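You operate a simulated robot arm through the tools that you are given. There is no shell and no other tool. Be economical: measure what you need, move in short steps, check, and stop when the job is done.

The job below is to be done with a simulated robot arm. You get a single attempt, and the scene is never put back.

TASK
Open the box shelf, take the red crisp box and put it on top of the silver wash tray two, then shut the shelf. Put the pale crisp on the drum bench away on the pan bench. Any order will do.

Only the result counts: the job must be done as asked and must still hold three seconds after the hand-in. Knocking over, shifting, dropping, spilling or breaking anything else fails it.

THE ROBOT
A 7-joint arm with a two-finger parallel gripper on a trunk, on a base that drives. Base frame: it is fixed to the floor where the robot stands at the start and does not move with it; the origin is under the middle of the robot, x ahead of it, y to its left, z up. Units: mm, rad, N and s.
Its first joint turns from -2.897 to 2.897 rad. Places, roughly: box shelf [3100, -300, 600]; pale crisp [-250, -2250, 750]; pan bench [-500, 800, 900]; red crisp box [2750, -250, 750]; wash tray two [2000, 3750, 750]. Payload 3.43 kg.
The TCP is the grasp point between the finger pads, 34 mm short of the fingertips. In the tool frame z runs along the fingers and y along their closing line. The gripper opens to 128 mm. The fingers are 24 mm wide and 12 mm thick; the gripper's body (48 by 130 mm) begins 96 mm behind the TCP.
Orientation is told as [roll, pitch, yaw] about the base's x, y, z axes, in that order, counted from this pose: with the fingers straight down and closing along the base's y, the tool's x points along the base's -x, its y along +y and its z along -z.

THE INTERFACE
- The arm moves only by the tool arm_command. Its argument "series" is a list of rows, each a list of 7 numbers: the shift along the base's x, y, z in mm, then the turn, a rotation vector about the base's x, y, z in rad, then the gripper command, from -1 (shut) to 1 (fully open), values between in proportion. In form: [[tx, ty, tz, rx, ry, rz, grip], ...]. A call has 1 to 12 rows; each row shifts and turns the commanded pose from where the row before left it. A row lasts 0.2 s, in which the tool goes at most 50 mm and 0.15 rad; a call with a longer step from one row to the next is refused whole, and so is a gripper value outside its range. Where a pose cannot be reached the arm comes as near as it can. A force on the tool above 40 N (or 10 N above the force at the start of the call, whichever is more), or a blocked arm, ends the call early, and 0.2 s more pass. Each finger travels about 153 mm/s and halts on what it meets, pressing with about 34 N; the grip force reading is that of the motor and also rises with nothing between the fingers. The clock runs only during rows and for 0.2 s after the last one: add rows that do not move to give the fingers time. It gives the time, the measured TCP pose, the force on the tool (base axes), the opening and the grip force at its end, in the units of the frame above (readings bear some noise), with the torque about the TCP (base axes, N m) and any sound that the robot's microphone picked up, and new pictures: "show" is both (left out), scene, wrist or none.
- Cameras (640 x 400 px; columns grow to the right, rows downward): "scene" is now at [116.7, 289.2, 1324.1]; the picture's right is [0.99, -0.12, -0.01], its down [-0.12, -0.92, -0.36] and it looks along [0.03, 0.36, -0.93] (base axes); focal length 214 px, centre (320, 200). "wrist" rides on the gripper at [76, -11, -160] in the tool frame; the picture's right is [0.15, 0.99, 0.00], its down [-0.88, 0.13, -0.46] and it looks along [-0.45, 0.07, 0.89] (tool axes); focal length 234 px, centre (320, 200). There is no depth. A picture from a camera that has moved, and an enlarged one, comes with that camera's place and axes in the base frame and with its lens.
- roll_base(legs): drives the robot by 1 to 6 legs, each [ahead, turn to the left] in mm and rad, along the robot's own axes; the way and the turn of a leg run together, so that a leg with both is an arc; at most 1500 mm and 3.142 rad a leg. The arm and the cameras ride along, it lands a little off, and it stops where it bumps. It gives what a move gives, and a new picture of the scene camera.
- head_to(pan, tilt): turns the head with the scene camera to pan (to the left, within 2.094 rad either way) and tilt (down, from -0.506 to 1.204), counted from straight ahead of the robot. It gives what a move gives, and a new picture of the scene camera.
- inspect(camera, box): a new picture of the part [left, top, right, bottom] of that camera's present view, enlarged. It takes no simulated time.
- close_job(): hands the job in; it is judged then, once.

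Work in short steps. Places have to be worked out from the pictures, the camera data and where the tool is seen: move nearer, look again, correct. Check each grasp and each placing, and mend what went wrong. You have 165 turns and 260 pictures in all, those below and enlarged ones among them. Open the gripper and draw the arm clear of the work before you hand the job in, unless the task says otherwise; then end with one line.

The tools are called after "Emit:" as a command line: name --pt "numbers of a row" for each row, then --argument value for the rest, lists and objects as JSON in quotes. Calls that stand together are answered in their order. arm_command: Moves the arm, as the interface text tells. Its arguments: {"type":"object","properties":{"series":{"type":"array","items":{"type":"array","items":{"type":"number"}}},"show":{"type":"string","enum":["both","scene","wrist","none"]}},"required":["series"]} The other tools are called the same way: roll_base (legs) drives the base; head_to (pan, tilt) turns the head that bears the scene camera; inspect (camera, box) takes an enlarged picture of a part of a camera's view; close_job () hands the job in.

At the start:

```text
time_s: 0.0
ee_pos: [652.9, -94.4, 794.5]
ee_rot: [0.0, 0.002, 0.0]
wrist_force: [-0.6, -0.7, 0.4]
torque: [0.0, -0.02, 0.01]
opening: 127.8
grasp_force: 0.0
robot x, y, heading: [2.8, -2.6, 0.006]
head pan, tilt: [1.45, 1.196]
```

scene: 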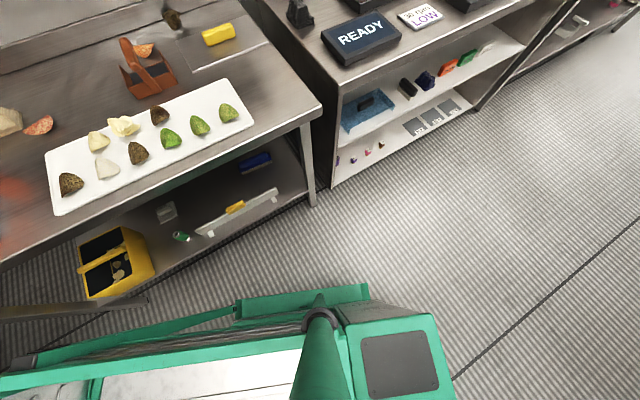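
wrist: 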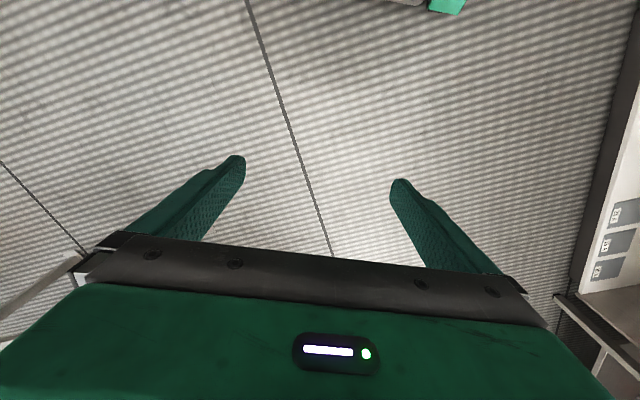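

The scene camera looks left and down at a bench. I'll look ahead first to find the box shelf and the layout.

Emit:
head_to --pan 0 --tilt 0.3

Emit:
head_to --pan 1.4 --tilt 0.4

Emit:
head_to --pan -1.5 --tilt 0.4

Emit:
head_to --pan 2.09 --tilt 0.5

```text
time_s: 1.6
ee_pos: [642.9, -93.4, 802.9]
ee_rot: [-0.001, -0.013, -0.001]
wrist_force: [-0.6, -0.7, 0.3]
torque: [-0.01, 0.0, 0.01]
opening: 127.9
grasp_force: 0.0
robot x, y, heading: [0.1, 0.4, 0.001]
head pan, tilt: [0.0, 0.3]
camera scene: at [204.2, 233.5, 1394.8], right [0.0, -1.0, 0.0], down [-0.31, 0.0, -0.95], along [0.95, 0.0, -0.31], focal length 214 px, centre (320, 200)
```

scene: 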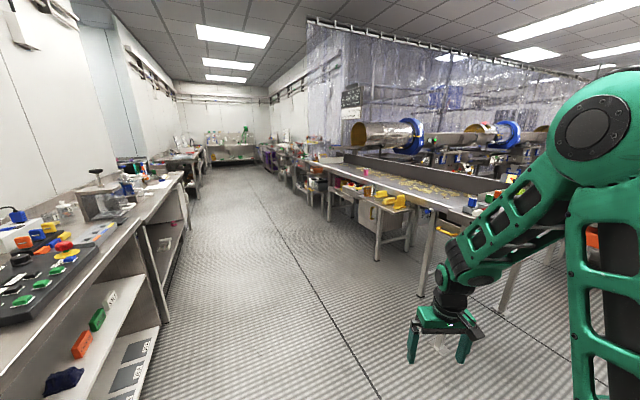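

```text
time_s: 3.1
ee_pos: [641.9, -93.3, 801.6]
ee_rot: [0.001, -0.012, 0.0]
wrist_force: [0.8, 0.0, -0.9]
torque: [-0.03, -0.05, -0.01]
opening: 128.0
grasp_force: 0.0
robot x, y, heading: [-1.7, -2.5, 0.007]
head pan, tilt: [1.4, 0.4]
camera scene: at [126.6, 324.7, 1386.6], right [0.99, -0.17, -0.01], down [-0.08, -0.38, -0.92], along [0.15, 0.91, -0.39], focal length 214 px, centre (320, 200)
```

scene: 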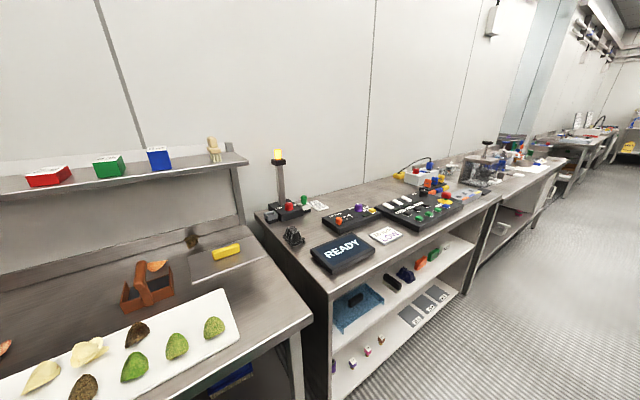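

```text
time_s: 5.6
ee_pos: [643.4, -93.6, 801.5]
ee_rot: [0.001, -0.01, 0.0]
wrist_force: [-0.7, -0.5, -1.0]
torque: [0.04, 0.0, 0.0]
opening: 127.9
grasp_force: 0.1
robot x, y, heading: [-2.2, -0.8, 0.003]
head pan, tilt: [-1.499, 0.4]
camera scene: at [117.4, 141.1, 1386.8], right [-1.0, -0.07, 0.01], down [-0.04, 0.39, -0.92], along [0.06, -0.92, -0.39], focal length 214 px, centre (320, 200)
```

scene: 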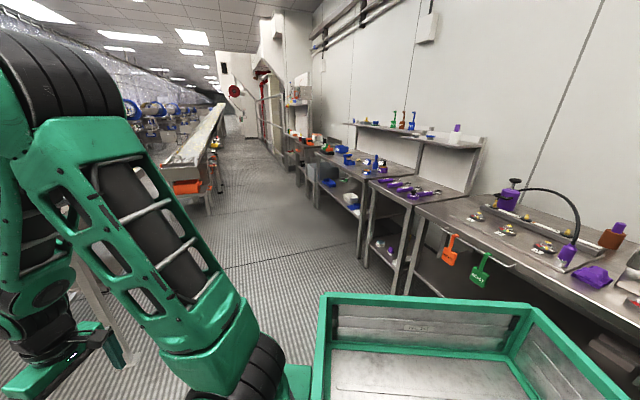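

```text
time_s: 8.6
ee_pos: [643.5, -93.9, 801.1]
ee_rot: [0.001, -0.013, -0.002]
wrist_force: [-0.3, 0.4, -1.0]
torque: [0.0, -0.02, 0.0]
opening: 128.2
grasp_force: 0.1
robot x, y, heading: [-1.1, -2.5, -0.002]
head pan, tilt: [2.089, 0.499]
camera scene: at [65.6, 312.5, 1378.3], right [0.87, 0.49, -0.01], down [0.22, -0.42, -0.88], along [-0.44, 0.76, -0.47], focal length 214 px, centre (320, 200)
```

scene: 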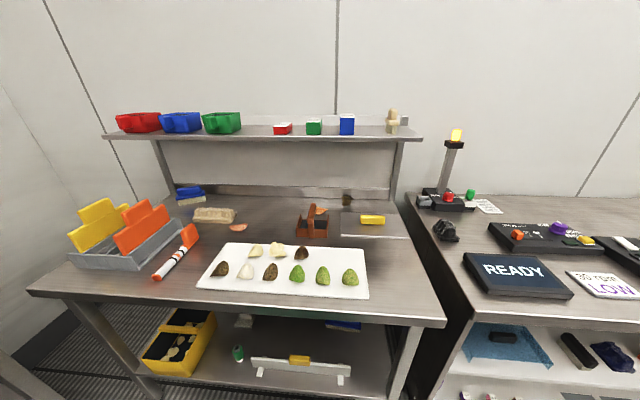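

I'll look ahead again and enlarge the region where the box shelf should be, and look for the way to the wash tray.

Emit:
head_to --pan 0.7 --tilt 0.2

Emit:
inspect --camera "scene" --box '[200, 60, 640, 335]'

Emit:
head_to --pan 0 --tilt 0.3

Emit:
inspect --camera "scene" --box '[280, 130, 440, 270]'

Emit:
inspect --camera "scene" --box '[100, 100, 300, 225]'

```text
time_s: 10.2
ee_pos: [642.4, -94.1, 801.1]
ee_rot: [0.0, -0.013, -0.001]
wrist_force: [0.7, 0.8, -0.4]
torque: [-0.05, 0.0, -0.01]
opening: 128.0
grasp_force: 0.2
robot x, y, heading: [5.1, -2.1, -0.004]
head pan, tilt: [0.7, 0.201]
camera scene: at [182.2, 293.5, 1404.4], right [0.64, -0.76, -0.01], down [-0.17, -0.13, -0.98], along [0.75, 0.63, -0.21], focal length 214 px, centre (320, 200)
```

scene: 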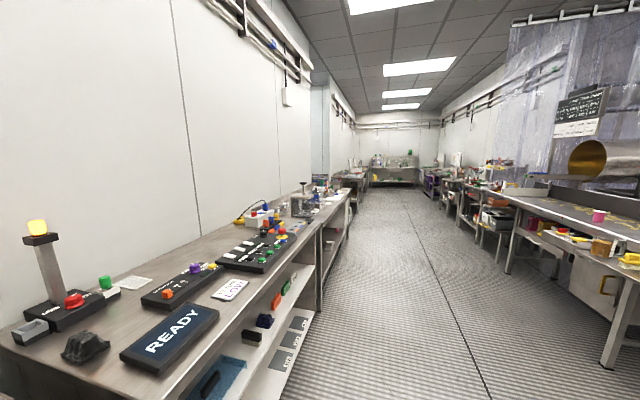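

```text
1.45 times, centred on (420, 198) of scene
camera zoom: at [182.2, 293.5, 1404.4], right [0.64, -0.76, -0.01], down [-0.17, -0.13, -0.98], along [0.75, 0.63, -0.21], focal length 312 px, centre (174, 204)
```

zoom: 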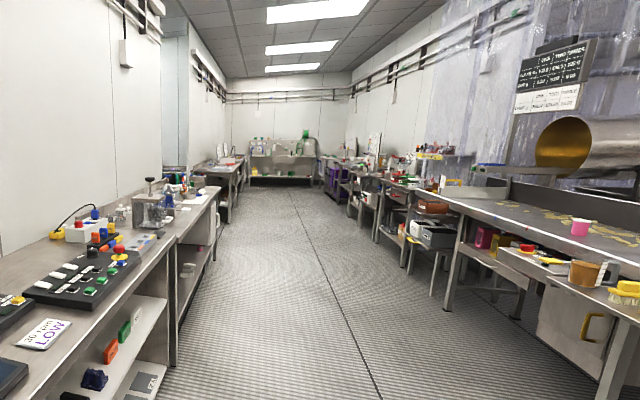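

```text
time_s: 11.2
ee_pos: [642.5, -93.5, 800.0]
ee_rot: [-0.001, -0.013, 0.0]
wrist_force: [0.3, -0.2, 0.3]
torque: [0.02, 0.01, 0.02]
opening: 128.3
grasp_force: 0.1
robot x, y, heading: [-1.6, -4.0, -0.001]
head pan, tilt: [0.0, 0.3]
camera scene: at [204.2, 233.5, 1394.8], right [0.0, -1.0, 0.0], down [-0.31, 0.0, -0.95], along [0.95, 0.0, -0.31], focal length 214 px, centre (320, 200)
```

scene: 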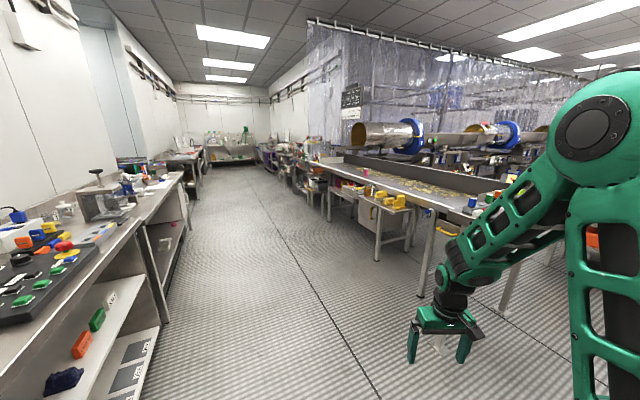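

```text
2.86 times, centred on (360, 200) of scene
camera zoom: at [204.2, 233.5, 1394.8], right [0.0, -1.0, 0.0], down [-0.31, 0.0, -0.95], along [0.95, 0.0, -0.31], focal length 613 px, centre (206, 200)
```

zoom: 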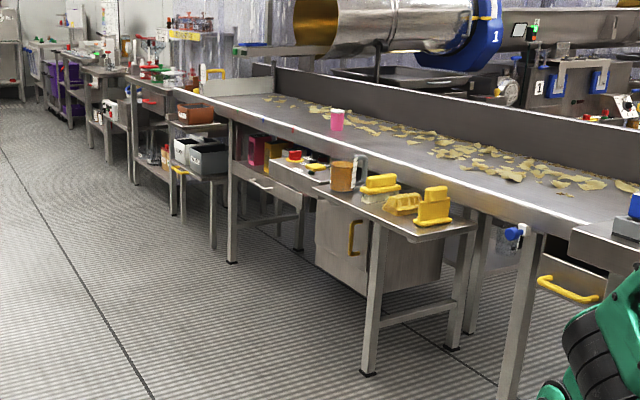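

```text
3.20 times, centred on (200, 162) of scene
camera zoom: at [204.2, 233.5, 1394.8], right [0.0, -1.0, 0.0], down [-0.31, 0.0, -0.95], along [0.95, 0.0, -0.31], focal length 686 px, centre (704, 320)
```

zoom: 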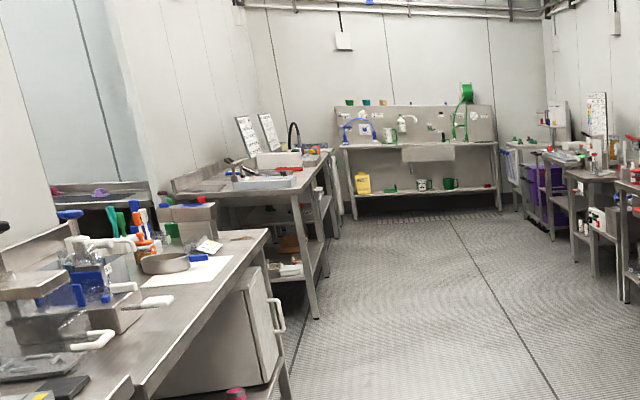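

The corridor runs about 0.37 rad to the left of the base's x. The shelf with a handle seems to be under the right bench, near (2850, 0, 600). I'll turn along the corridor and drive up for a closer look.

Emit:
roll_base --legs '[[0, 0.37], [1200, 0]]'

Emit:
head_to --pan -0.6 --tilt 0.45

Emit:
inspect --camera "scene" --box '[200, 70, 400, 195]'

Emit:
head_to --pan 0.9 --tilt 0.3

```text
time_s: 18.7
ee_pos: [1749.2, 601.8, 801.1]
ee_rot: [0.0, -0.014, 0.39]
wrist_force: [-0.1, 0.2, -1.0]
torque: [0.0, 0.0, 0.0]
opening: 127.9
grasp_force: 0.1
robot x, y, heading: [1119.2, 442.8, 0.388]
head pan, tilt: [0.0, 0.3]
camera scene: at [1219.2, 737.4, 1394.8], right [0.38, -0.93, 0.0], down [-0.29, -0.12, -0.95], along [0.88, 0.36, -0.31], focal length 214 px, centre (320, 200)
```

scene: 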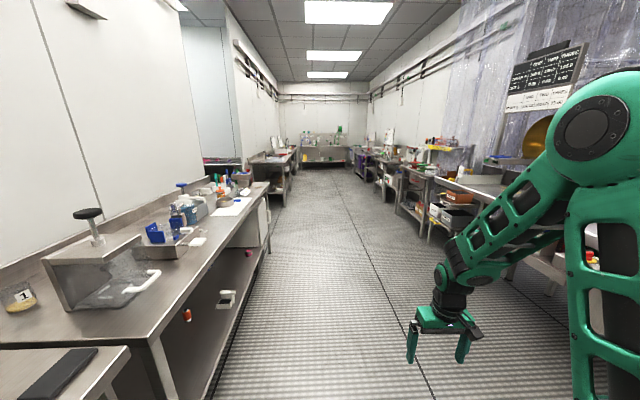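

```text
time_s: 19.7
ee_pos: [1738.8, 598.4, 809.7]
ee_rot: [0.0, -0.024, 0.39]
wrist_force: [0.5, 0.0, 0.2]
torque: [0.02, 0.01, -0.01]
opening: 128.1
grasp_force: 0.0
robot x, y, heading: [1119.4, 440.7, 0.386]
head pan, tilt: [-0.6, 0.45]
camera scene: at [1222.4, 682.7, 1381.2], right [-0.21, -0.98, 0.01], down [-0.44, 0.09, -0.9], along [0.87, -0.19, -0.45], focal length 214 px, centre (320, 200)
```

scene: 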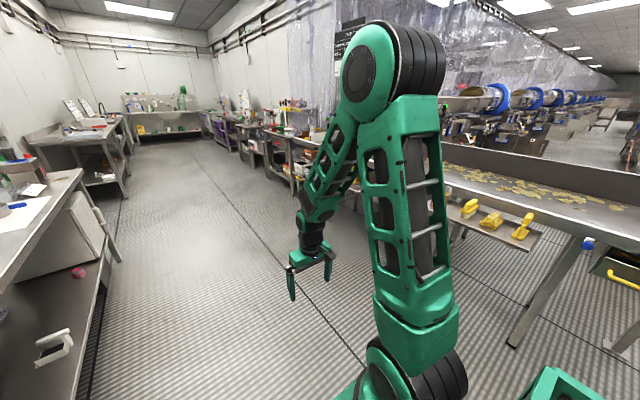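

```text
3.20 times, centred on (300, 132) of scene
camera zoom: at [1222.4, 682.7, 1381.2], right [-0.21, -0.98, 0.01], down [-0.44, 0.09, -0.9], along [0.87, -0.19, -0.45], focal length 686 px, centre (384, 416)
```

zoom: 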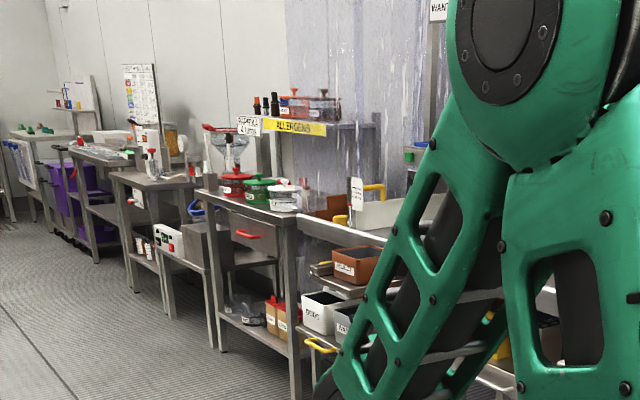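

```text
time_s: 21.3
ee_pos: [1738.7, 597.8, 809.8]
ee_rot: [0.0, -0.025, 0.39]
wrist_force: [-0.6, 0.4, -0.3]
torque: [0.0, 0.0, 0.01]
opening: 127.9
grasp_force: 0.1
robot x, y, heading: [1117.1, 441.2, 0.386]
head pan, tilt: [0.901, 0.3]
camera scene: at [1158.9, 791.8, 1395.3], right [0.96, -0.28, -0.01], down [-0.1, -0.29, -0.95], along [0.26, 0.92, -0.3], focal length 214 px, centre (320, 200)
```

scene: 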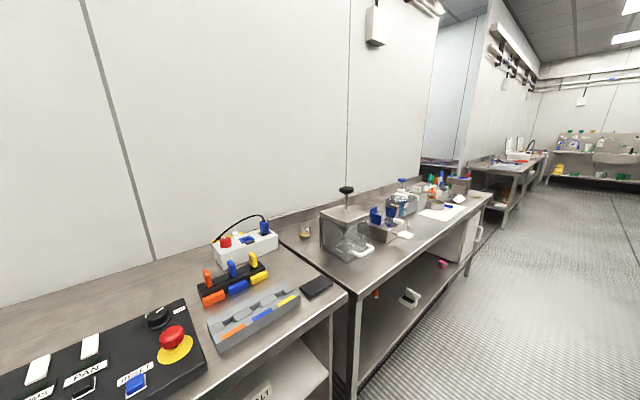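

Nothing is close by, and the arm blocks the right-hand view. I'll go on along the corridor, then turn right to face the shelf from a distance.

Emit:
roll_base --legs '[[0, 0.12], [1250, 0], [0, -1.7]]'

Emit:
head_to --pan 0 --tilt 0.7

Emit:
inspect --camera "scene" --box '[160, 80, 480, 280]'

```text
time_s: 32.9
ee_pos: [2341.2, 432.9, 810.3]
ee_rot: [0.0, -0.023, -1.183]
wrist_force: [0.4, -0.1, 1.4]
torque: [0.03, 0.05, 0.02]
opening: 127.8
grasp_force: 0.1
robot x, y, heading: [2210.7, 1059.6, -1.186]
head pan, tilt: [0.901, 0.3]
camera scene: at [2560.0, 1023.8, 1395.3], right [-0.28, -0.96, -0.01], down [-0.29, 0.1, -0.95], along [0.92, -0.26, -0.3], focal length 214 px, centre (320, 200)
```

scene: 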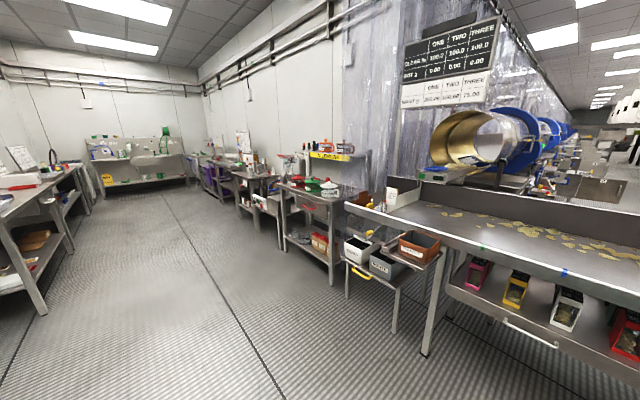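

```text
time_s: 34.1
ee_pos: [2337.7, 441.6, 818.3]
ee_rot: [-0.001, -0.037, -1.184]
wrist_force: [0.0, -0.4, -0.1]
torque: [0.01, -0.04, -0.02]
opening: 128.0
grasp_force: 0.1
robot x, y, heading: [2212.1, 1059.4, -1.183]
head pan, tilt: [0.0, 0.7]
camera scene: at [2502.2, 971.5, 1358.9], right [-0.93, -0.38, 0.0], down [-0.25, 0.61, -0.76], along [0.28, -0.7, -0.65], focal length 214 px, centre (320, 200)
```

scene: 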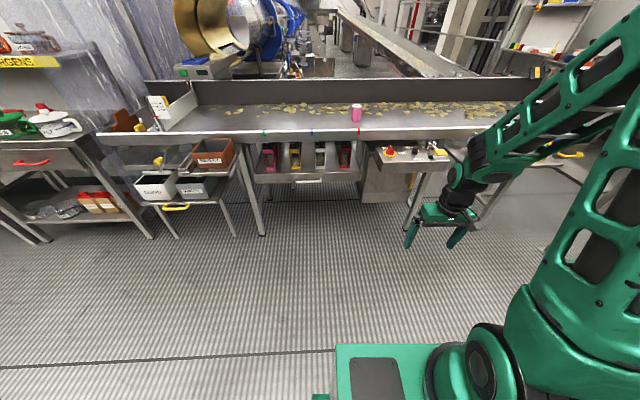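

```text
2.00 times, centred on (320, 180) of scene
camera zoom: at [2502.2, 971.5, 1358.9], right [-0.93, -0.38, 0.0], down [-0.25, 0.61, -0.76], along [0.28, -0.7, -0.65], focal length 429 px, centre (320, 240)
```

zoom: 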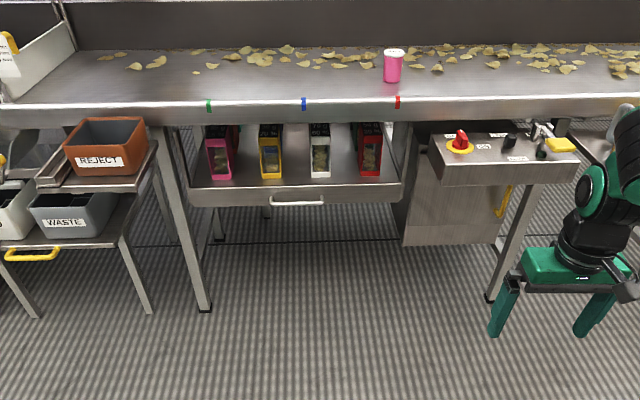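

The box shelf is the drawer under the bench that holds the pink, yellow, white and red boxes. From two views its white handle lies near (2979, -20, 570). I'll move to stand squarely in front of it at about 900 mm.

Emit:
roll_base --legs '[[0, 0.65], [490, 0], [0, -0.65]]'

Emit:
inspect --camera "scene" --box '[200, 100, 520, 300]'

```text
time_s: 40.9
ee_pos: [2746.7, 193.9, 818.0]
ee_rot: [0.0, -0.036, -1.188]
wrist_force: [0.3, 1.0, 0.1]
torque: [-0.01, -0.04, 0.01]
opening: 127.7
grasp_force: 0.0
robot x, y, heading: [2632.1, 819.2, -1.191]
head pan, tilt: [0.0, 0.7]
camera scene: at [2925.0, 728.5, 1358.9], right [-0.93, -0.37, 0.0], down [-0.24, 0.61, -0.76], along [0.28, -0.7, -0.65], focal length 214 px, centre (320, 200)
```

scene: 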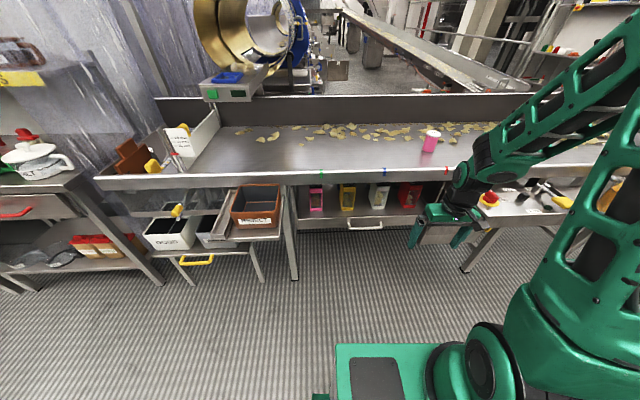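

```text
2.00 times, centred on (360, 200) of scene
camera zoom: at [2925.0, 728.5, 1358.9], right [-0.93, -0.37, 0.0], down [-0.24, 0.61, -0.76], along [0.28, -0.7, -0.65], focal length 429 px, centre (240, 200)
```

zoom: 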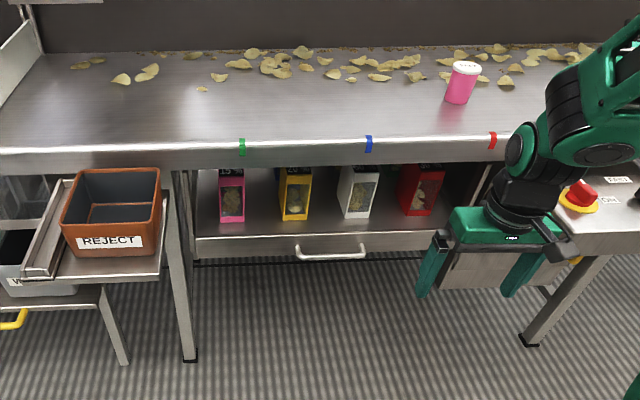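

The readings agree on the handle: about (2985, -20, 570) and about 170 mm wide. I'll pitch the tool forward, lowering it and moving it slightly ahead as it turns.

Emit:
arm_command --pt "4 -9 -15 -0.1327 -0.0532 0 1" --pt "4 -9 -15 -0.1327 -0.0532 0 1" --pt "4 -9 -15 -0.1327 -0.0532 0 1" --pt "4 -9 -15 -0.1327 -0.0532 0 1" --pt "4 -9 -15 -0.1327 -0.0532 0 1" --pt "4 -9 -15 -0.1327 -0.0532 0 1" --pt "4 -9 -15 -0.1327 -0.0532 0 1" --pt "4 -9 -15 -0.1327 -0.0532 0 1" --pt "4 -9 -15 -0.1327 -0.0532 0 1" --pt "4 -9 -15 -0.1327 -0.0532 0 1" --pt "4 -9 -15 -0.1327 -0.0532 0 1"

```text
time_s: 43.3
ee_pos: [2797.9, 21.0, 669.8]
ee_rot: [-3.075, -1.519, 1.887]
wrist_force: [2.8, 1.2, -1.3]
torque: [-0.11, -0.11, -0.28]
opening: 127.8
grasp_force: 0.1
out of reach, approached as far as the arm can: row 2, 3, 4, 5, 6
robot x, y, heading: [2632.8, 820.6, -1.188]
head pan, tilt: [0.0, 0.7]
camera scene: at [2925.5, 728.8, 1358.7], right [-0.93, -0.37, 0.0], down [-0.24, 0.61, -0.76], along [0.28, -0.7, -0.65], focal length 214 px, centre (320, 200)
camera wrist: at [2729.6, 161.7, 584.5], right [0.92, 0.36, -0.15], down [-0.06, 0.51, 0.86], along [0.39, -0.78, 0.5], focal length 234 px, centre (320, 200)
```

scene: 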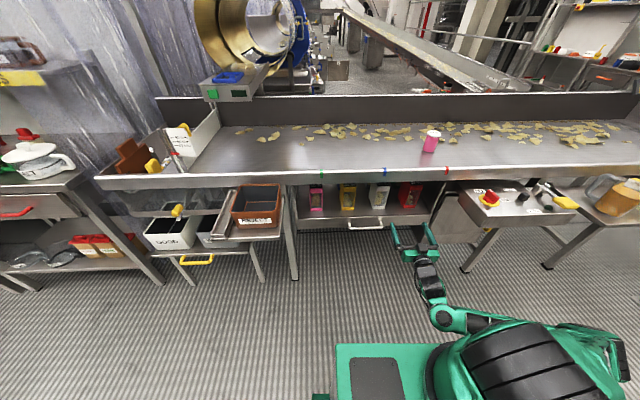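
wrist: 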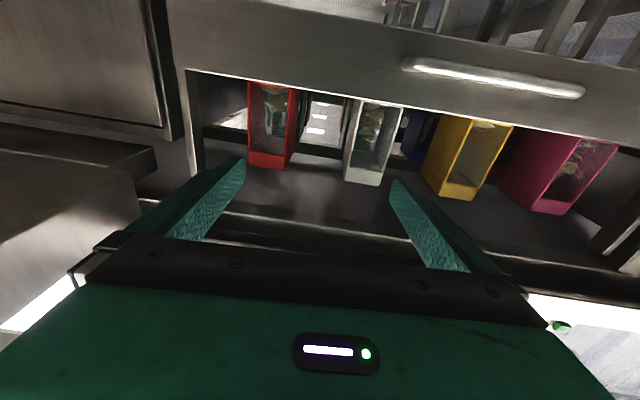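

The boxes and the bar handle are clearly seen, and the wrist ray confirms the handle at (2985, -18, 570). I'll roll the tool 90° so it closes vertically, and shift it to stand in front of the handle.

Emit:
arm_command --pt "14 4 -9 0.0509 -0.1336 0 1" --pt "14 4 -9 0.0509 -0.1336 0 1" --pt "14 4 -9 0.0509 -0.1336 0 1" --pt "14 4 -9 0.0509 -0.1336 0 1" --pt "14 4 -9 0.0509 -0.1336 0 1" --pt "14 4 -9 0.0509 -0.1336 0 1" --pt "14 4 -9 0.0509 -0.1336 0 1" --pt "14 4 -9 0.0509 -0.1336 0 1" --pt "14 4 -9 0.0509 -0.1336 0 1" --pt "14 4 -9 0.0509 -0.1336 0 1" --pt "14 4 -9 0.0509 -0.1336 0 1"

```text
time_s: 45.7
ee_pos: [2881.0, -38.2, 605.9]
ee_rot: [1.583, 0.002, -2.825]
wrist_force: [0.1, 0.1, 0.0]
torque: [0.04, -0.02, 0.01]
opening: 127.9
grasp_force: 0.1
out of reach, approached as far as the arm can: row 3, 4, 5, 6, 7, 8, 9, 10, 11
robot x, y, heading: [2635.8, 819.0, -1.188]
head pan, tilt: [0.0, 0.7]
camera scene: at [2925.2, 728.3, 1358.8], right [-0.93, -0.37, 0.0], down [-0.24, 0.61, -0.76], along [0.28, -0.7, -0.65], focal length 214 px, centre (320, 200)
camera wrist: at [2903.7, 137.9, 593.7], right [0.13, 0.06, 0.99], down [-0.98, 0.16, 0.12], along [-0.15, -0.99, 0.08], focal length 234 px, centre (320, 200)
```

scene: 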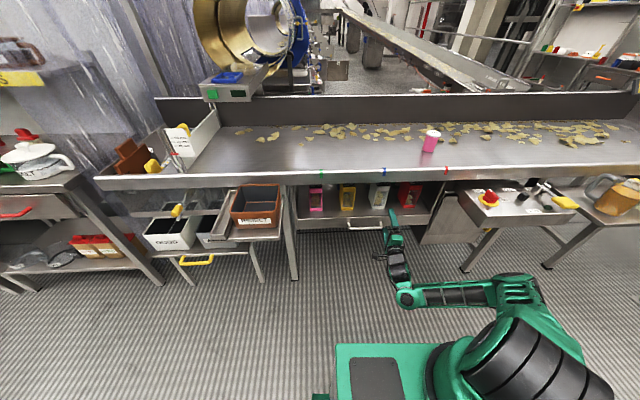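
wrist: 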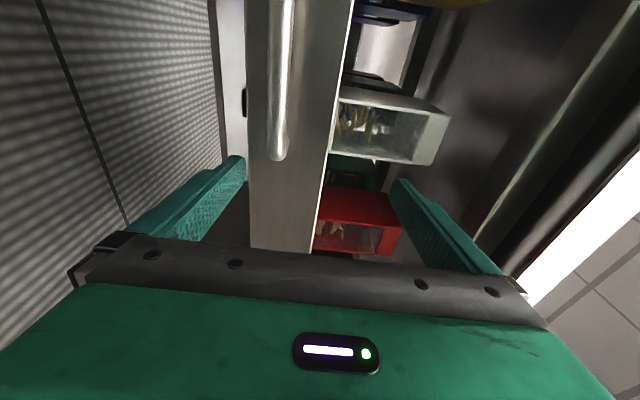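

The tool is level and closes vertically, but the arm stopped short: it is about 100 mm right of the handle's centre, straddling the drawer front. I'll withdraw it and see how far it can move.

Emit:
arm_command --pt "-7 19 0 0 0 0 1" --pt "-7 19 0 0 0 0 1" --pt "-7 19 0 0 0 0 1" --pt "-7 19 0 0 0 0 1" --show "wrist"

```text
time_s: 46.7
ee_pos: [2827.7, 1.4, 620.5]
ee_rot: [1.586, 0.003, -2.821]
wrist_force: [-0.5, -0.6, -0.3]
torque: [-0.03, 0.01, 0.03]
opening: 128.0
grasp_force: 0.1
out of reach, approached as far as the arm can: row 1, 2, 3, 4
robot x, y, heading: [2635.1, 821.8, -1.188]
head pan, tilt: [0.0, 0.7]
camera wrist: at [2851.1, 176.8, 607.5], right [0.13, 0.06, 0.99], down [-0.98, 0.16, 0.12], along [-0.15, -0.99, 0.08], focal length 234 px, centre (320, 200)
```

wrist: 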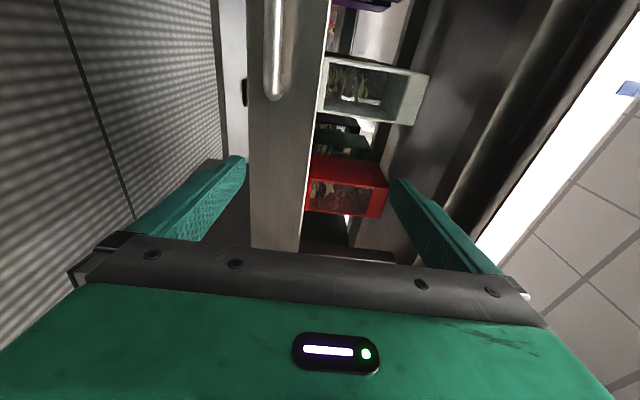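

The arm cannot bring a level tool this close in, since it slides away to the right as it withdraws. I'll back the base off so that the handle lies farther out, then try to reach it.

Emit:
roll_base --legs '[[-170, 0]]'

Emit:
arm_command --pt "0 0 0 0 0 0 1" --pt "0 0 0 0 0 0 1" --show "wrist"

```text
time_s: 48.2
ee_pos: [2764.4, 159.4, 620.1]
ee_rot: [1.582, 0.002, -2.824]
wrist_force: [0.4, 0.0, 0.0]
torque: [0.02, -0.02, -0.02]
opening: 128.0
grasp_force: 0.2
robot x, y, heading: [2571.9, 980.4, -1.192]
head pan, tilt: [0.0, 0.7]
camera scene: at [2861.7, 886.7, 1358.9], right [-0.93, -0.37, 0.0], down [-0.24, 0.61, -0.76], along [0.28, -0.7, -0.65], focal length 214 px, centre (320, 200)
```

scene: 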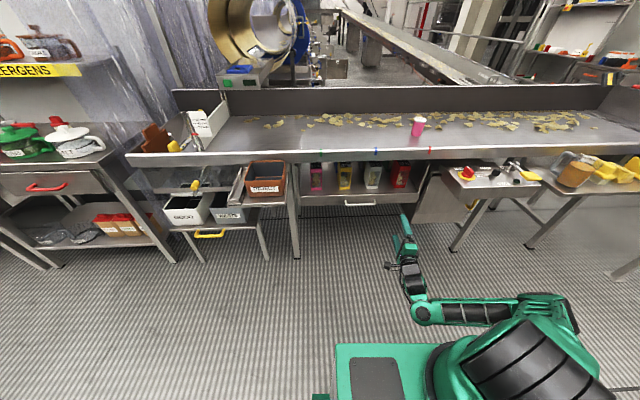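

```text
time_s: 48.8
ee_pos: [2762.3, 165.3, 632.1]
ee_rot: [1.596, 0.004, -2.825]
wrist_force: [-0.3, 0.4, -0.4]
torque: [-0.02, 0.0, 0.03]
opening: 128.0
grasp_force: 0.1
robot x, y, heading: [2569.3, 977.3, -1.19]
head pan, tilt: [0.0, 0.7]
camera wrist: at [2784.0, 341.5, 616.0], right [0.13, 0.07, 0.99], down [-0.98, 0.16, 0.12], along [-0.15, -0.98, 0.09], focal length 234 px, centre (320, 200)
```

wrist: 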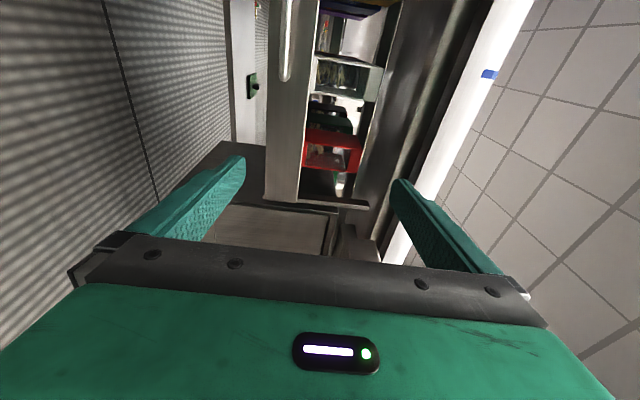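

The commanded pose has reset to the new stance. I'll now shift towards the pre-grasp pose in front of the handle.

Emit:
arm_command --pt "24 -12.4 -7.8 0 0 0.004 1" --pt "24 -12.4 -7.8 0 0 0.004 1" --pt "24 -12.4 -7.8 0 0 0.004 1" --pt "24 -12.4 -7.8 0 0 0.004 1" --pt "24 -12.4 -7.8 0 0 0.004 1" --pt "24 -12.4 -7.8 0 0 0.004 1" --pt "24 -12.4 -7.8 0 0 0.004 1" --pt "24 -12.4 -7.8 0 0 0.004 1" --show "wrist"

```text
time_s: 50.6
ee_pos: [2948.2, 62.1, 570.2]
ee_rot: [1.597, 0.003, -2.793]
wrist_force: [0.5, 0.2, -0.7]
torque: [-0.05, 0.04, 0.02]
opening: 127.9
grasp_force: 0.0
out of reach, approached as far as the arm can: row 1, 2
robot x, y, heading: [2572.0, 977.5, -1.186]
head pan, tilt: [0.0, 0.7]
camera wrist: at [2966.9, 237.8, 555.7], right [0.13, 0.07, 0.99], down [-0.98, 0.13, 0.12], along [-0.12, -0.99, 0.09], focal length 234 px, centre (320, 200)
```

wrist: 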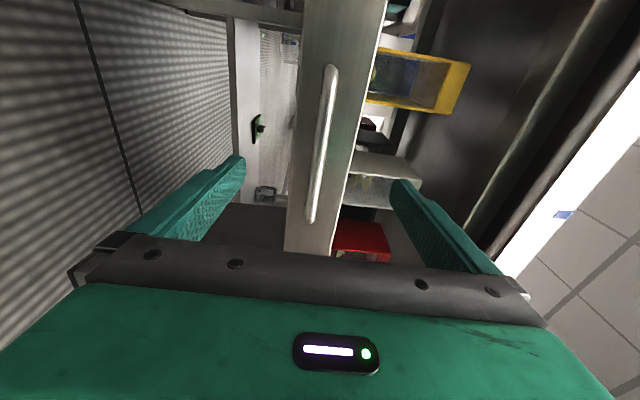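

The handle now sits between the fingers and is aligned, about 95 mm ahead. I'll advance 78 mm and watch the force.

Emit:
arm_command --pt "6.6 -18.3 0.6 0 0 0 1" --pt "6.6 -18.3 0.6 0 0 0 1" --pt "6.6 -18.3 0.6 0 0 0 1" --pt "6.6 -18.3 0.6 0 0 0 1" --pt "0 0 0 0 0 0 1"

```text
time_s: 51.8
ee_pos: [2978.0, -12.3, 571.5]
ee_rot: [1.595, 0.001, -2.794]
wrist_force: [-0.3, -0.4, -0.5]
torque: [-0.01, -0.01, 0.01]
opening: 127.8
grasp_force: 0.1
robot x, y, heading: [2570.3, 979.6, -1.191]
head pan, tilt: [0.0, 0.7]
camera scene: at [2861.8, 886.5, 1358.8], right [-0.93, -0.37, 0.0], down [-0.24, 0.61, -0.76], along [0.28, -0.7, -0.65], focal length 214 px, centre (320, 200)
camera wrist: at [2994.5, 164.1, 557.0], right [0.13, 0.07, 0.99], down [-0.98, 0.13, 0.12], along [-0.12, -0.99, 0.09], focal length 234 px, centre (320, 200)
```

scene: 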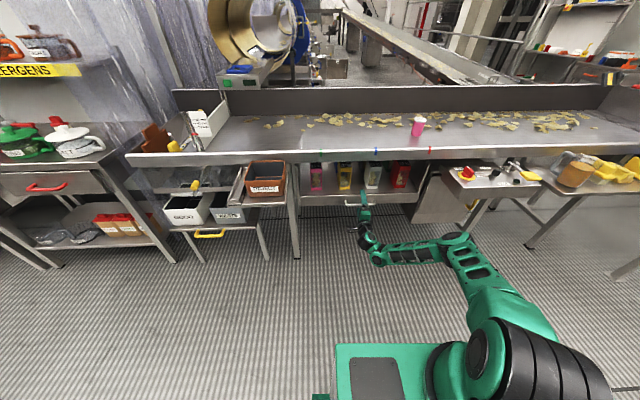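
wrist: 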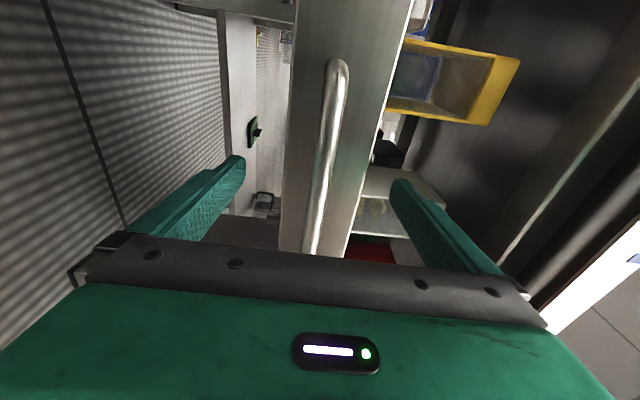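

The bar should now be about 15–20 mm past the TCP, inside the fingertips. I'll close the gripper on it.

Emit:
arm_command --pt "0 0 0 0 0 0 0" --pt "0 0 0 0 0 0 -0.5" --pt "0 0 0 0 0 0 -1" --pt "0 0 0 0 0 0 -1" --pt "0 0 0 0 0 0 -1" --show "wrist"

```text
time_s: 53.0
ee_pos: [2977.6, -12.2, 574.1]
ee_rot: [1.6, 0.004, -2.792]
wrist_force: [6.3, -3.2, 32.5]
torque: [-0.99, 0.13, 0.31]
opening: 71.7
grasp_force: 45.3
robot x, y, heading: [2572.3, 978.5, -1.19]
head pan, tilt: [0.0, 0.7]
camera wrist: at [2994.6, 163.7, 559.6], right [0.12, 0.08, 0.99], down [-0.98, 0.13, 0.11], along [-0.12, -0.99, 0.09], focal length 234 px, centre (320, 200)
```

wrist: 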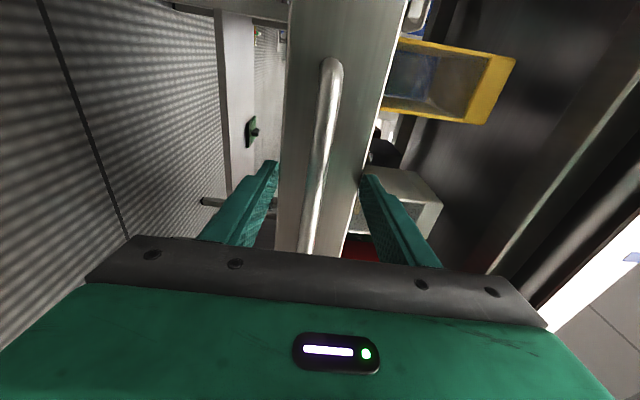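

The fingers closed on the drawer front itself (72 mm), so they are too deep. I'll open, back off 25 mm and close on the bar alone.

Emit:
arm_command --pt "0 0 0 0 0 0 1" --pt "0 0 0 0 0 0 1" --pt "-4.2 11.8 0 0 0 0 1" --pt "-4.2 11.8 0 0 0 0 1" --pt "0 0 0 0 0 0 0" --pt "0 0 0 0 0 0 -0.6" --pt "0 0 0 0 0 0 -0.8" --pt "0 0 0 0 0 0 -0.8" --show "wrist"

```text
time_s: 54.8
ee_pos: [2968.5, 11.5, 571.4]
ee_rot: [1.594, 0.003, -2.79]
wrist_force: [-0.2, 2.6, -6.1]
torque: [0.13, 0.05, -0.02]
opening: 16.3
grasp_force: 2.9
robot x, y, heading: [2575.6, 979.2, -1.191]
head pan, tilt: [0.0, 0.7]
camera wrist: at [2986.1, 187.7, 556.2], right [0.13, 0.07, 0.99], down [-0.98, 0.13, 0.12], along [-0.12, -0.99, 0.09], focal length 234 px, centre (320, 200)
```

wrist: 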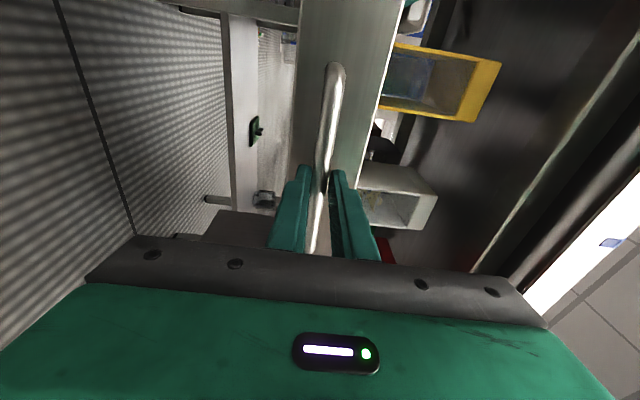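

The bar is between the fingertips with the opening at 16 mm. I'll close fully and pull a short first step along (-0.34, 0.94).

Emit:
arm_command --pt "0 0 0 0 0 0 -1" --pt "0 0 0 0 0 0 -1" --pt "-3.4 9.4 0 0 0 0 -1" --pt "-5 14 0 0 0 0 -1" --pt "-5 14 0 0 0 0 -1" --pt "0 0 0 0 0 0 -1"

```text
time_s: 56.2
ee_pos: [2952.4, 47.5, 569.3]
ee_rot: [1.594, 0.003, -2.795]
wrist_force: [-7.7, -14.0, -28.2]
torque: [0.53, 0.23, -0.11]
opening: 13.5
grasp_force: 44.4
robot x, y, heading: [2569.4, 978.1, -1.19]
head pan, tilt: [0.0, 0.7]
camera scene: at [2862.2, 884.9, 1358.6], right [-0.93, -0.37, 0.0], down [-0.24, 0.61, -0.76], along [0.28, -0.7, -0.66], focal length 214 px, centre (320, 200)
camera wrist: at [2970.4, 223.5, 555.3], right [0.13, 0.07, 0.99], down [-0.98, 0.13, 0.12], along [-0.12, -0.99, 0.09], focal length 234 px, centre (320, 200)
```

scene: 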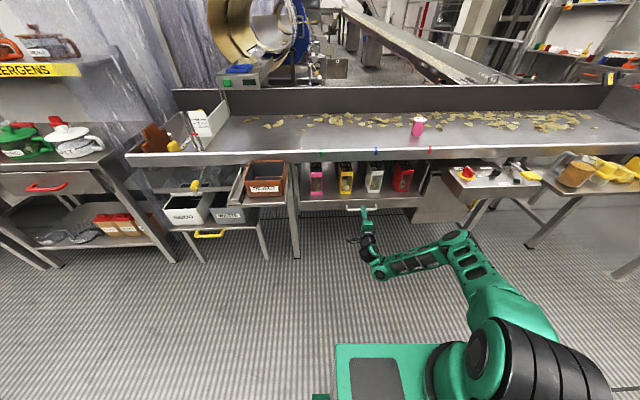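
wrist: 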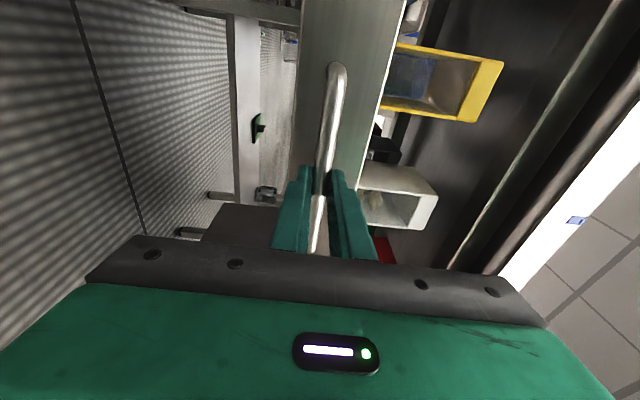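

The drawer follows the hand. I'll ease the vertical load and pull on by backing the base up.

Emit:
arm_command --pt "-5 14 -1 0 0 0 -1" --pt "-5 14 -1 0 0 0 -1" --pt "0 0 0 0 0 0 -1" --show "none"

Emit:
roll_base --legs '[[-100, 0]]'

```text
time_s: 57.0
ee_pos: [2943.4, 75.3, 569.7]
ee_rot: [1.596, 0.0, -2.794]
wrist_force: [-20.9, -20.9, -6.2]
torque: [0.22, -0.06, -0.71]
opening: 13.9
grasp_force: 45.1
robot x, y, heading: [2571.8, 974.1, -1.188]
head pan, tilt: [0.0, 0.7]
```

```text
time_s: 58.1
ee_pos: [2906.9, 171.3, 570.5]
ee_rot: [1.595, 0.002, -2.791]
wrist_force: [-16.7, -22.6, 3.3]
torque: [-0.01, -0.13, -0.73]
opening: 13.7
grasp_force: 44.8
robot x, y, heading: [2534.1, 1074.9, -1.188]
head pan, tilt: [0.0, 0.7]
camera scene: at [2823.4, 981.2, 1358.9], right [-0.93, -0.37, 0.0], down [-0.24, 0.61, -0.76], along [0.28, -0.7, -0.65], focal length 214 px, centre (320, 200)
```

scene: 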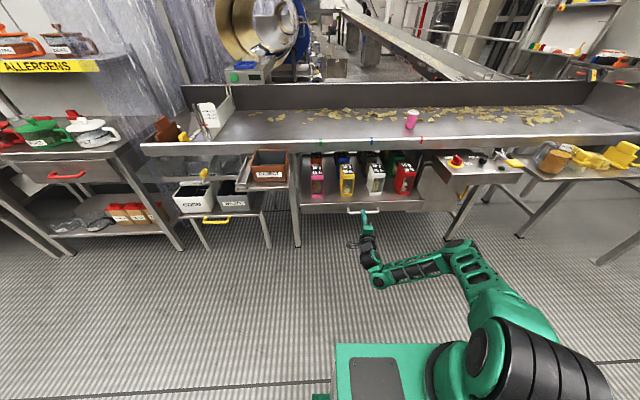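

The drawer has opened about 170 mm and the boxes are coming out from under the bench. I'll keep backing up.

Emit:
roll_base --legs '[[-110, 0]]'

Emit:
inspect --camera "scene" --box '[240, 100, 480, 250]'

```text
time_s: 58.8
ee_pos: [2905.1, 197.6, 571.1]
ee_rot: [1.551, -0.103, -2.759]
wrist_force: [-36.4, -7.7, -35.9]
torque: [1.43, -0.65, -0.94]
opening: 16.2
grasp_force: 44.8
robot x, y, heading: [2531.9, 1078.9, -1.189]
head pan, tilt: [0.0, 0.7]
stopped in leg 1: the force on the tool passed its limit at 44 N (the readings are from after the stop); the commanded pose is now the measured one
camera scene: at [2822.0, 983.7, 1358.7], right [-0.93, -0.37, 0.0], down [-0.24, 0.61, -0.76], along [0.28, -0.7, -0.66], focal length 214 px, centre (320, 200)
```

scene: 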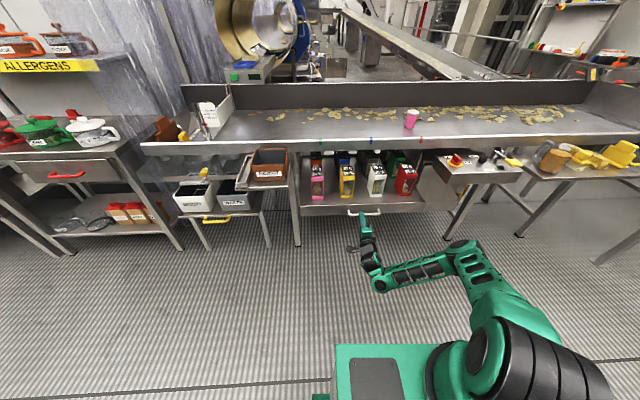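

```text
2.67 times, centred on (360, 175) of scene
camera zoom: at [2822.0, 983.7, 1358.7], right [-0.93, -0.37, 0.0], down [-0.24, 0.61, -0.76], along [0.28, -0.7, -0.66], focal length 572 px, centre (213, 267)
```

zoom: 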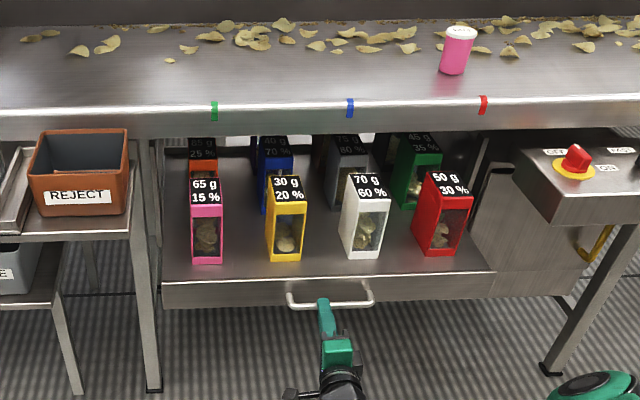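

The force limit stopped me with a sideways load on the bar. I'll release, re-grip to clear the twist, then pull by arm along the measured drawer direction.

Emit:
arm_command --pt "0 0 0 0 0 0 -0.4" --pt "0 0 0 0 0 0 -0.4" --pt "0 0 0 0 0 0 -0.4" --show "wrist"

```text
time_s: 59.6
ee_pos: [2909.7, 200.1, 577.4]
ee_rot: [1.563, -0.1, -2.749]
wrist_force: [0.2, -0.5, -0.4]
torque: [-0.02, 0.01, 0.02]
opening: 38.5
grasp_force: 0.1
robot x, y, heading: [2530.1, 1077.8, -1.192]
head pan, tilt: [0.0, 0.7]
camera wrist: at [2918.6, 375.5, 560.0], right [0.23, 0.09, 0.97], down [-0.97, 0.09, 0.22], along [-0.07, -0.99, 0.1], focal length 234 px, centre (320, 200)
```

wrist: 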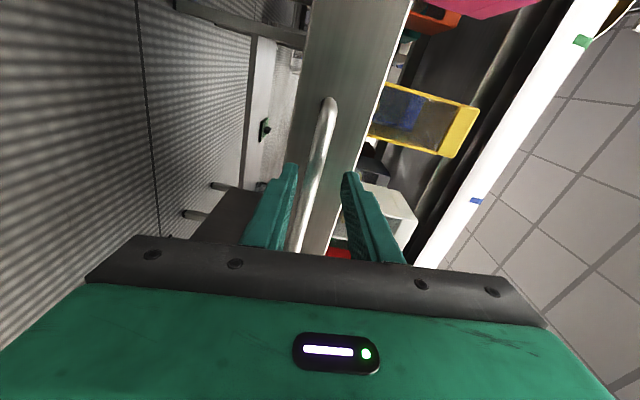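

The tool twisted about 0.1 rad and slid along the bar. I'll straighten it, centre on the bar and re-grip.

Emit:
arm_command --pt "0 0 -2 0.01 -0.05 -0.02 -0.4" --pt "2 -5 -2 0.01 -0.05 -0.02 -0.4" --pt "0 0 0 0 0 0 -0.8" --pt "0 0 0 0 0 0 -1" --pt "0 0 0 0 0 0 -1" --show "wrist"

```text
time_s: 60.5
ee_pos: [2903.4, 197.2, 570.5]
ee_rot: [1.559, 0.001, -2.8]
wrist_force: [-23.2, 5.6, -69.2]
torque: [1.9, 0.94, -0.56]
opening: 13.7
grasp_force: 34.4
out of reach, approached as far as the arm can: row 2
robot x, y, heading: [2529.2, 1075.9, -1.188]
head pan, tilt: [0.0, 0.7]
stopped in row 4: the force on the tool passed its limit at 53 N (the readings are from after the stop); the commanded pose is now the measured one
camera wrist: at [2921.7, 373.0, 561.7], right [0.14, 0.04, 0.99], down [-0.98, 0.13, 0.14], along [-0.13, -0.99, 0.06], focal length 234 px, centre (320, 200)
```

wrist: 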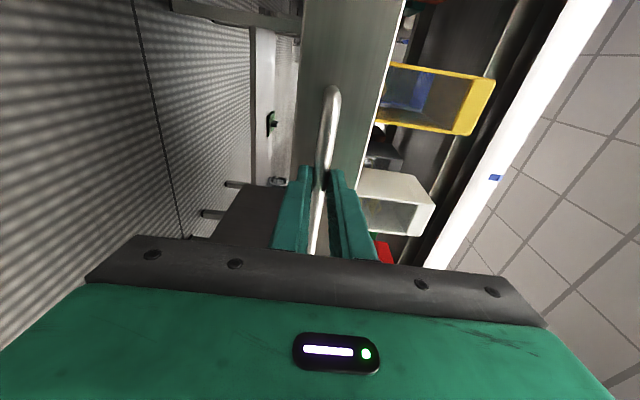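

The arm is near its inner reach limit, which explains the twist. I'll release, back the base up 90 mm and then re-grip with the arm more extended.

Emit:
arm_command --pt "0 0 0 0 0 0 0.2" --pt "0 0 0 0 0 0 0.2" --pt "0 0 0 0 0 0 0.2" --show "none"

Emit:
roll_base --legs '[[-90, 0]]'

Emit:
inspect --camera "scene" --box '[240, 100, 480, 250]'

Emit:
inspect --camera "wrist" --box '[0, 0, 640, 400]'

```text
time_s: 61.3
ee_pos: [2906.6, 194.2, 582.5]
ee_rot: [1.582, 0.005, -2.795]
wrist_force: [0.8, -0.1, -0.1]
torque: [-0.01, -0.01, 0.01]
opening: 76.5
grasp_force: 0.1
robot x, y, heading: [2530.3, 1071.8, -1.193]
head pan, tilt: [0.0, 0.7]
```

```text
time_s: 62.5
ee_pos: [2872.6, 280.5, 581.4]
ee_rot: [1.58, 0.004, -2.795]
wrist_force: [1.0, -0.5, 0.0]
torque: [0.01, -0.03, 0.02]
opening: 76.8
grasp_force: 0.0
robot x, y, heading: [2501.8, 1159.8, -1.193]
head pan, tilt: [0.0, 0.7]
camera scene: at [2788.0, 1071.3, 1358.8], right [-0.93, -0.37, 0.0], down [-0.24, 0.61, -0.76], along [0.28, -0.7, -0.65], focal length 214 px, centre (320, 200)
```

scene: 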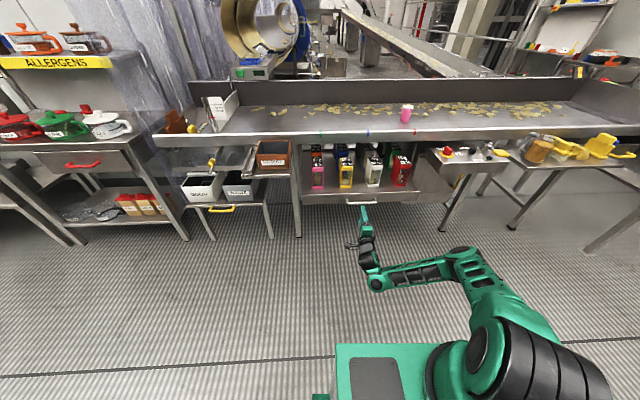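

```text
2.67 times, centred on (360, 175) of scene
camera zoom: at [2788.0, 1071.3, 1358.8], right [-0.93, -0.37, 0.0], down [-0.24, 0.61, -0.76], along [0.28, -0.7, -0.65], focal length 572 px, centre (213, 267)
```

zoom: 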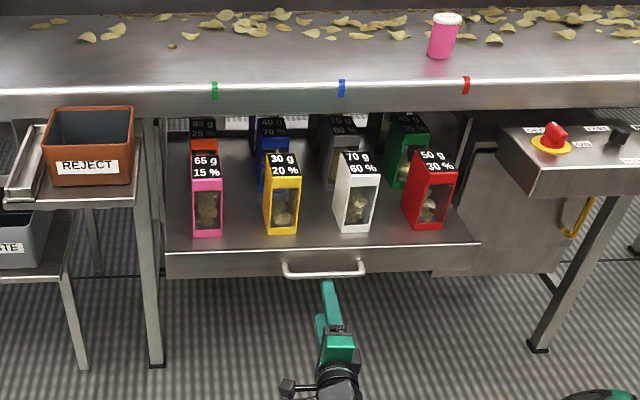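

```text
1.00 times, centred on (320, 200) of wrist (not enlarged: the box is as wide or as high as the picture)
camera zoom: at [2890.0, 456.5, 570.4], right [0.13, 0.06, 0.99], down [-0.98, 0.13, 0.12], along [-0.12, -0.99, 0.07], focal length 234 px, centre (320, 200)
```

zoom: 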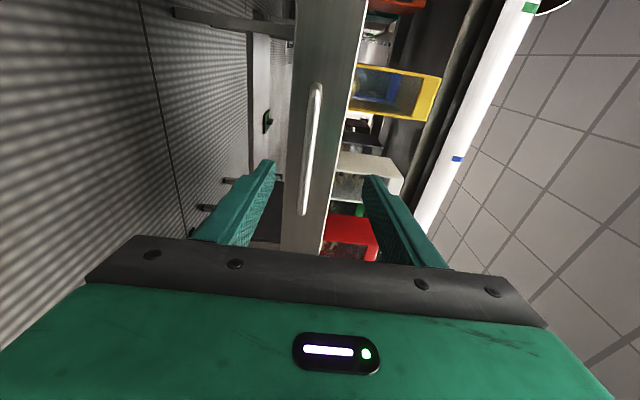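

The bench edge and the drawer's travel both put the true pull direction at about (-0.42, 0.907), so my pulls were skewed. I'll turn the base 0.05 rad to line up, then look again.

Emit:
roll_base --legs '[[0, 0.05]]'

Emit:
arm_command --pt "-17 -11 -2 0 0 0.008 0.2" --pt "-17 -11 -2 0 0 0.008 0.2" --pt "-17 -11 -2 0 0 0.008 0.2" --pt "-17 -11 -2 0 0 0.008 0.2" --show "wrist"

```text
time_s: 63.3
ee_pos: [2922.9, 310.1, 587.6]
ee_rot: [1.578, -0.027, -2.722]
wrist_force: [1.4, 1.1, -0.3]
torque: [-0.07, -0.07, -0.24]
opening: 76.6
grasp_force: 0.1
robot x, y, heading: [2499.8, 1160.3, -1.14]
head pan, tilt: [0.0, 0.7]
camera scene: at [2792.6, 1086.0, 1358.7], right [-0.91, -0.42, 0.0], down [-0.27, 0.59, -0.76], along [0.31, -0.69, -0.65], focal length 214 px, centre (320, 200)
```

scene: 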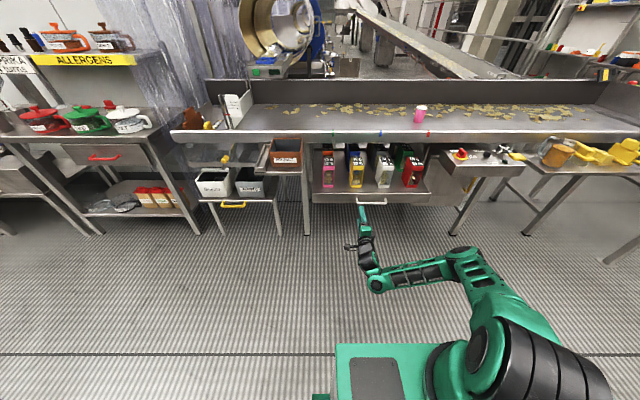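

```text
time_s: 64.3
ee_pos: [2849.9, 272.4, 590.9]
ee_rot: [1.59, -0.025, -2.689]
wrist_force: [0.1, -0.3, 0.5]
torque: [0.0, 0.03, 0.0]
opening: 76.9
grasp_force: 0.1
robot x, y, heading: [2494.4, 1164.4, -1.148]
head pan, tilt: [0.0, 0.7]
camera wrist: at [2848.6, 448.0, 575.3], right [0.14, 0.09, 0.99], down [-0.99, 0.03, 0.14], along [-0.02, -1.0, 0.09], focal length 234 px, centre (320, 200)
```

wrist: 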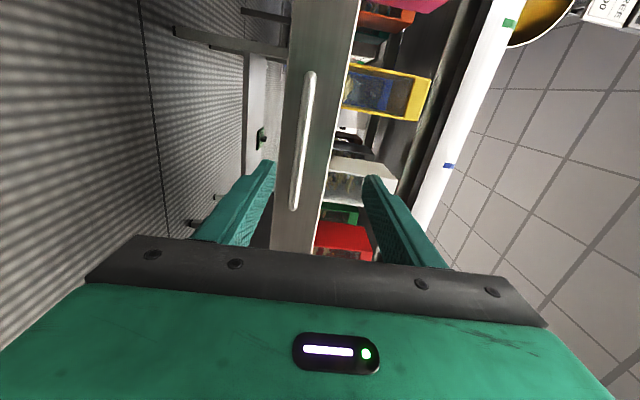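

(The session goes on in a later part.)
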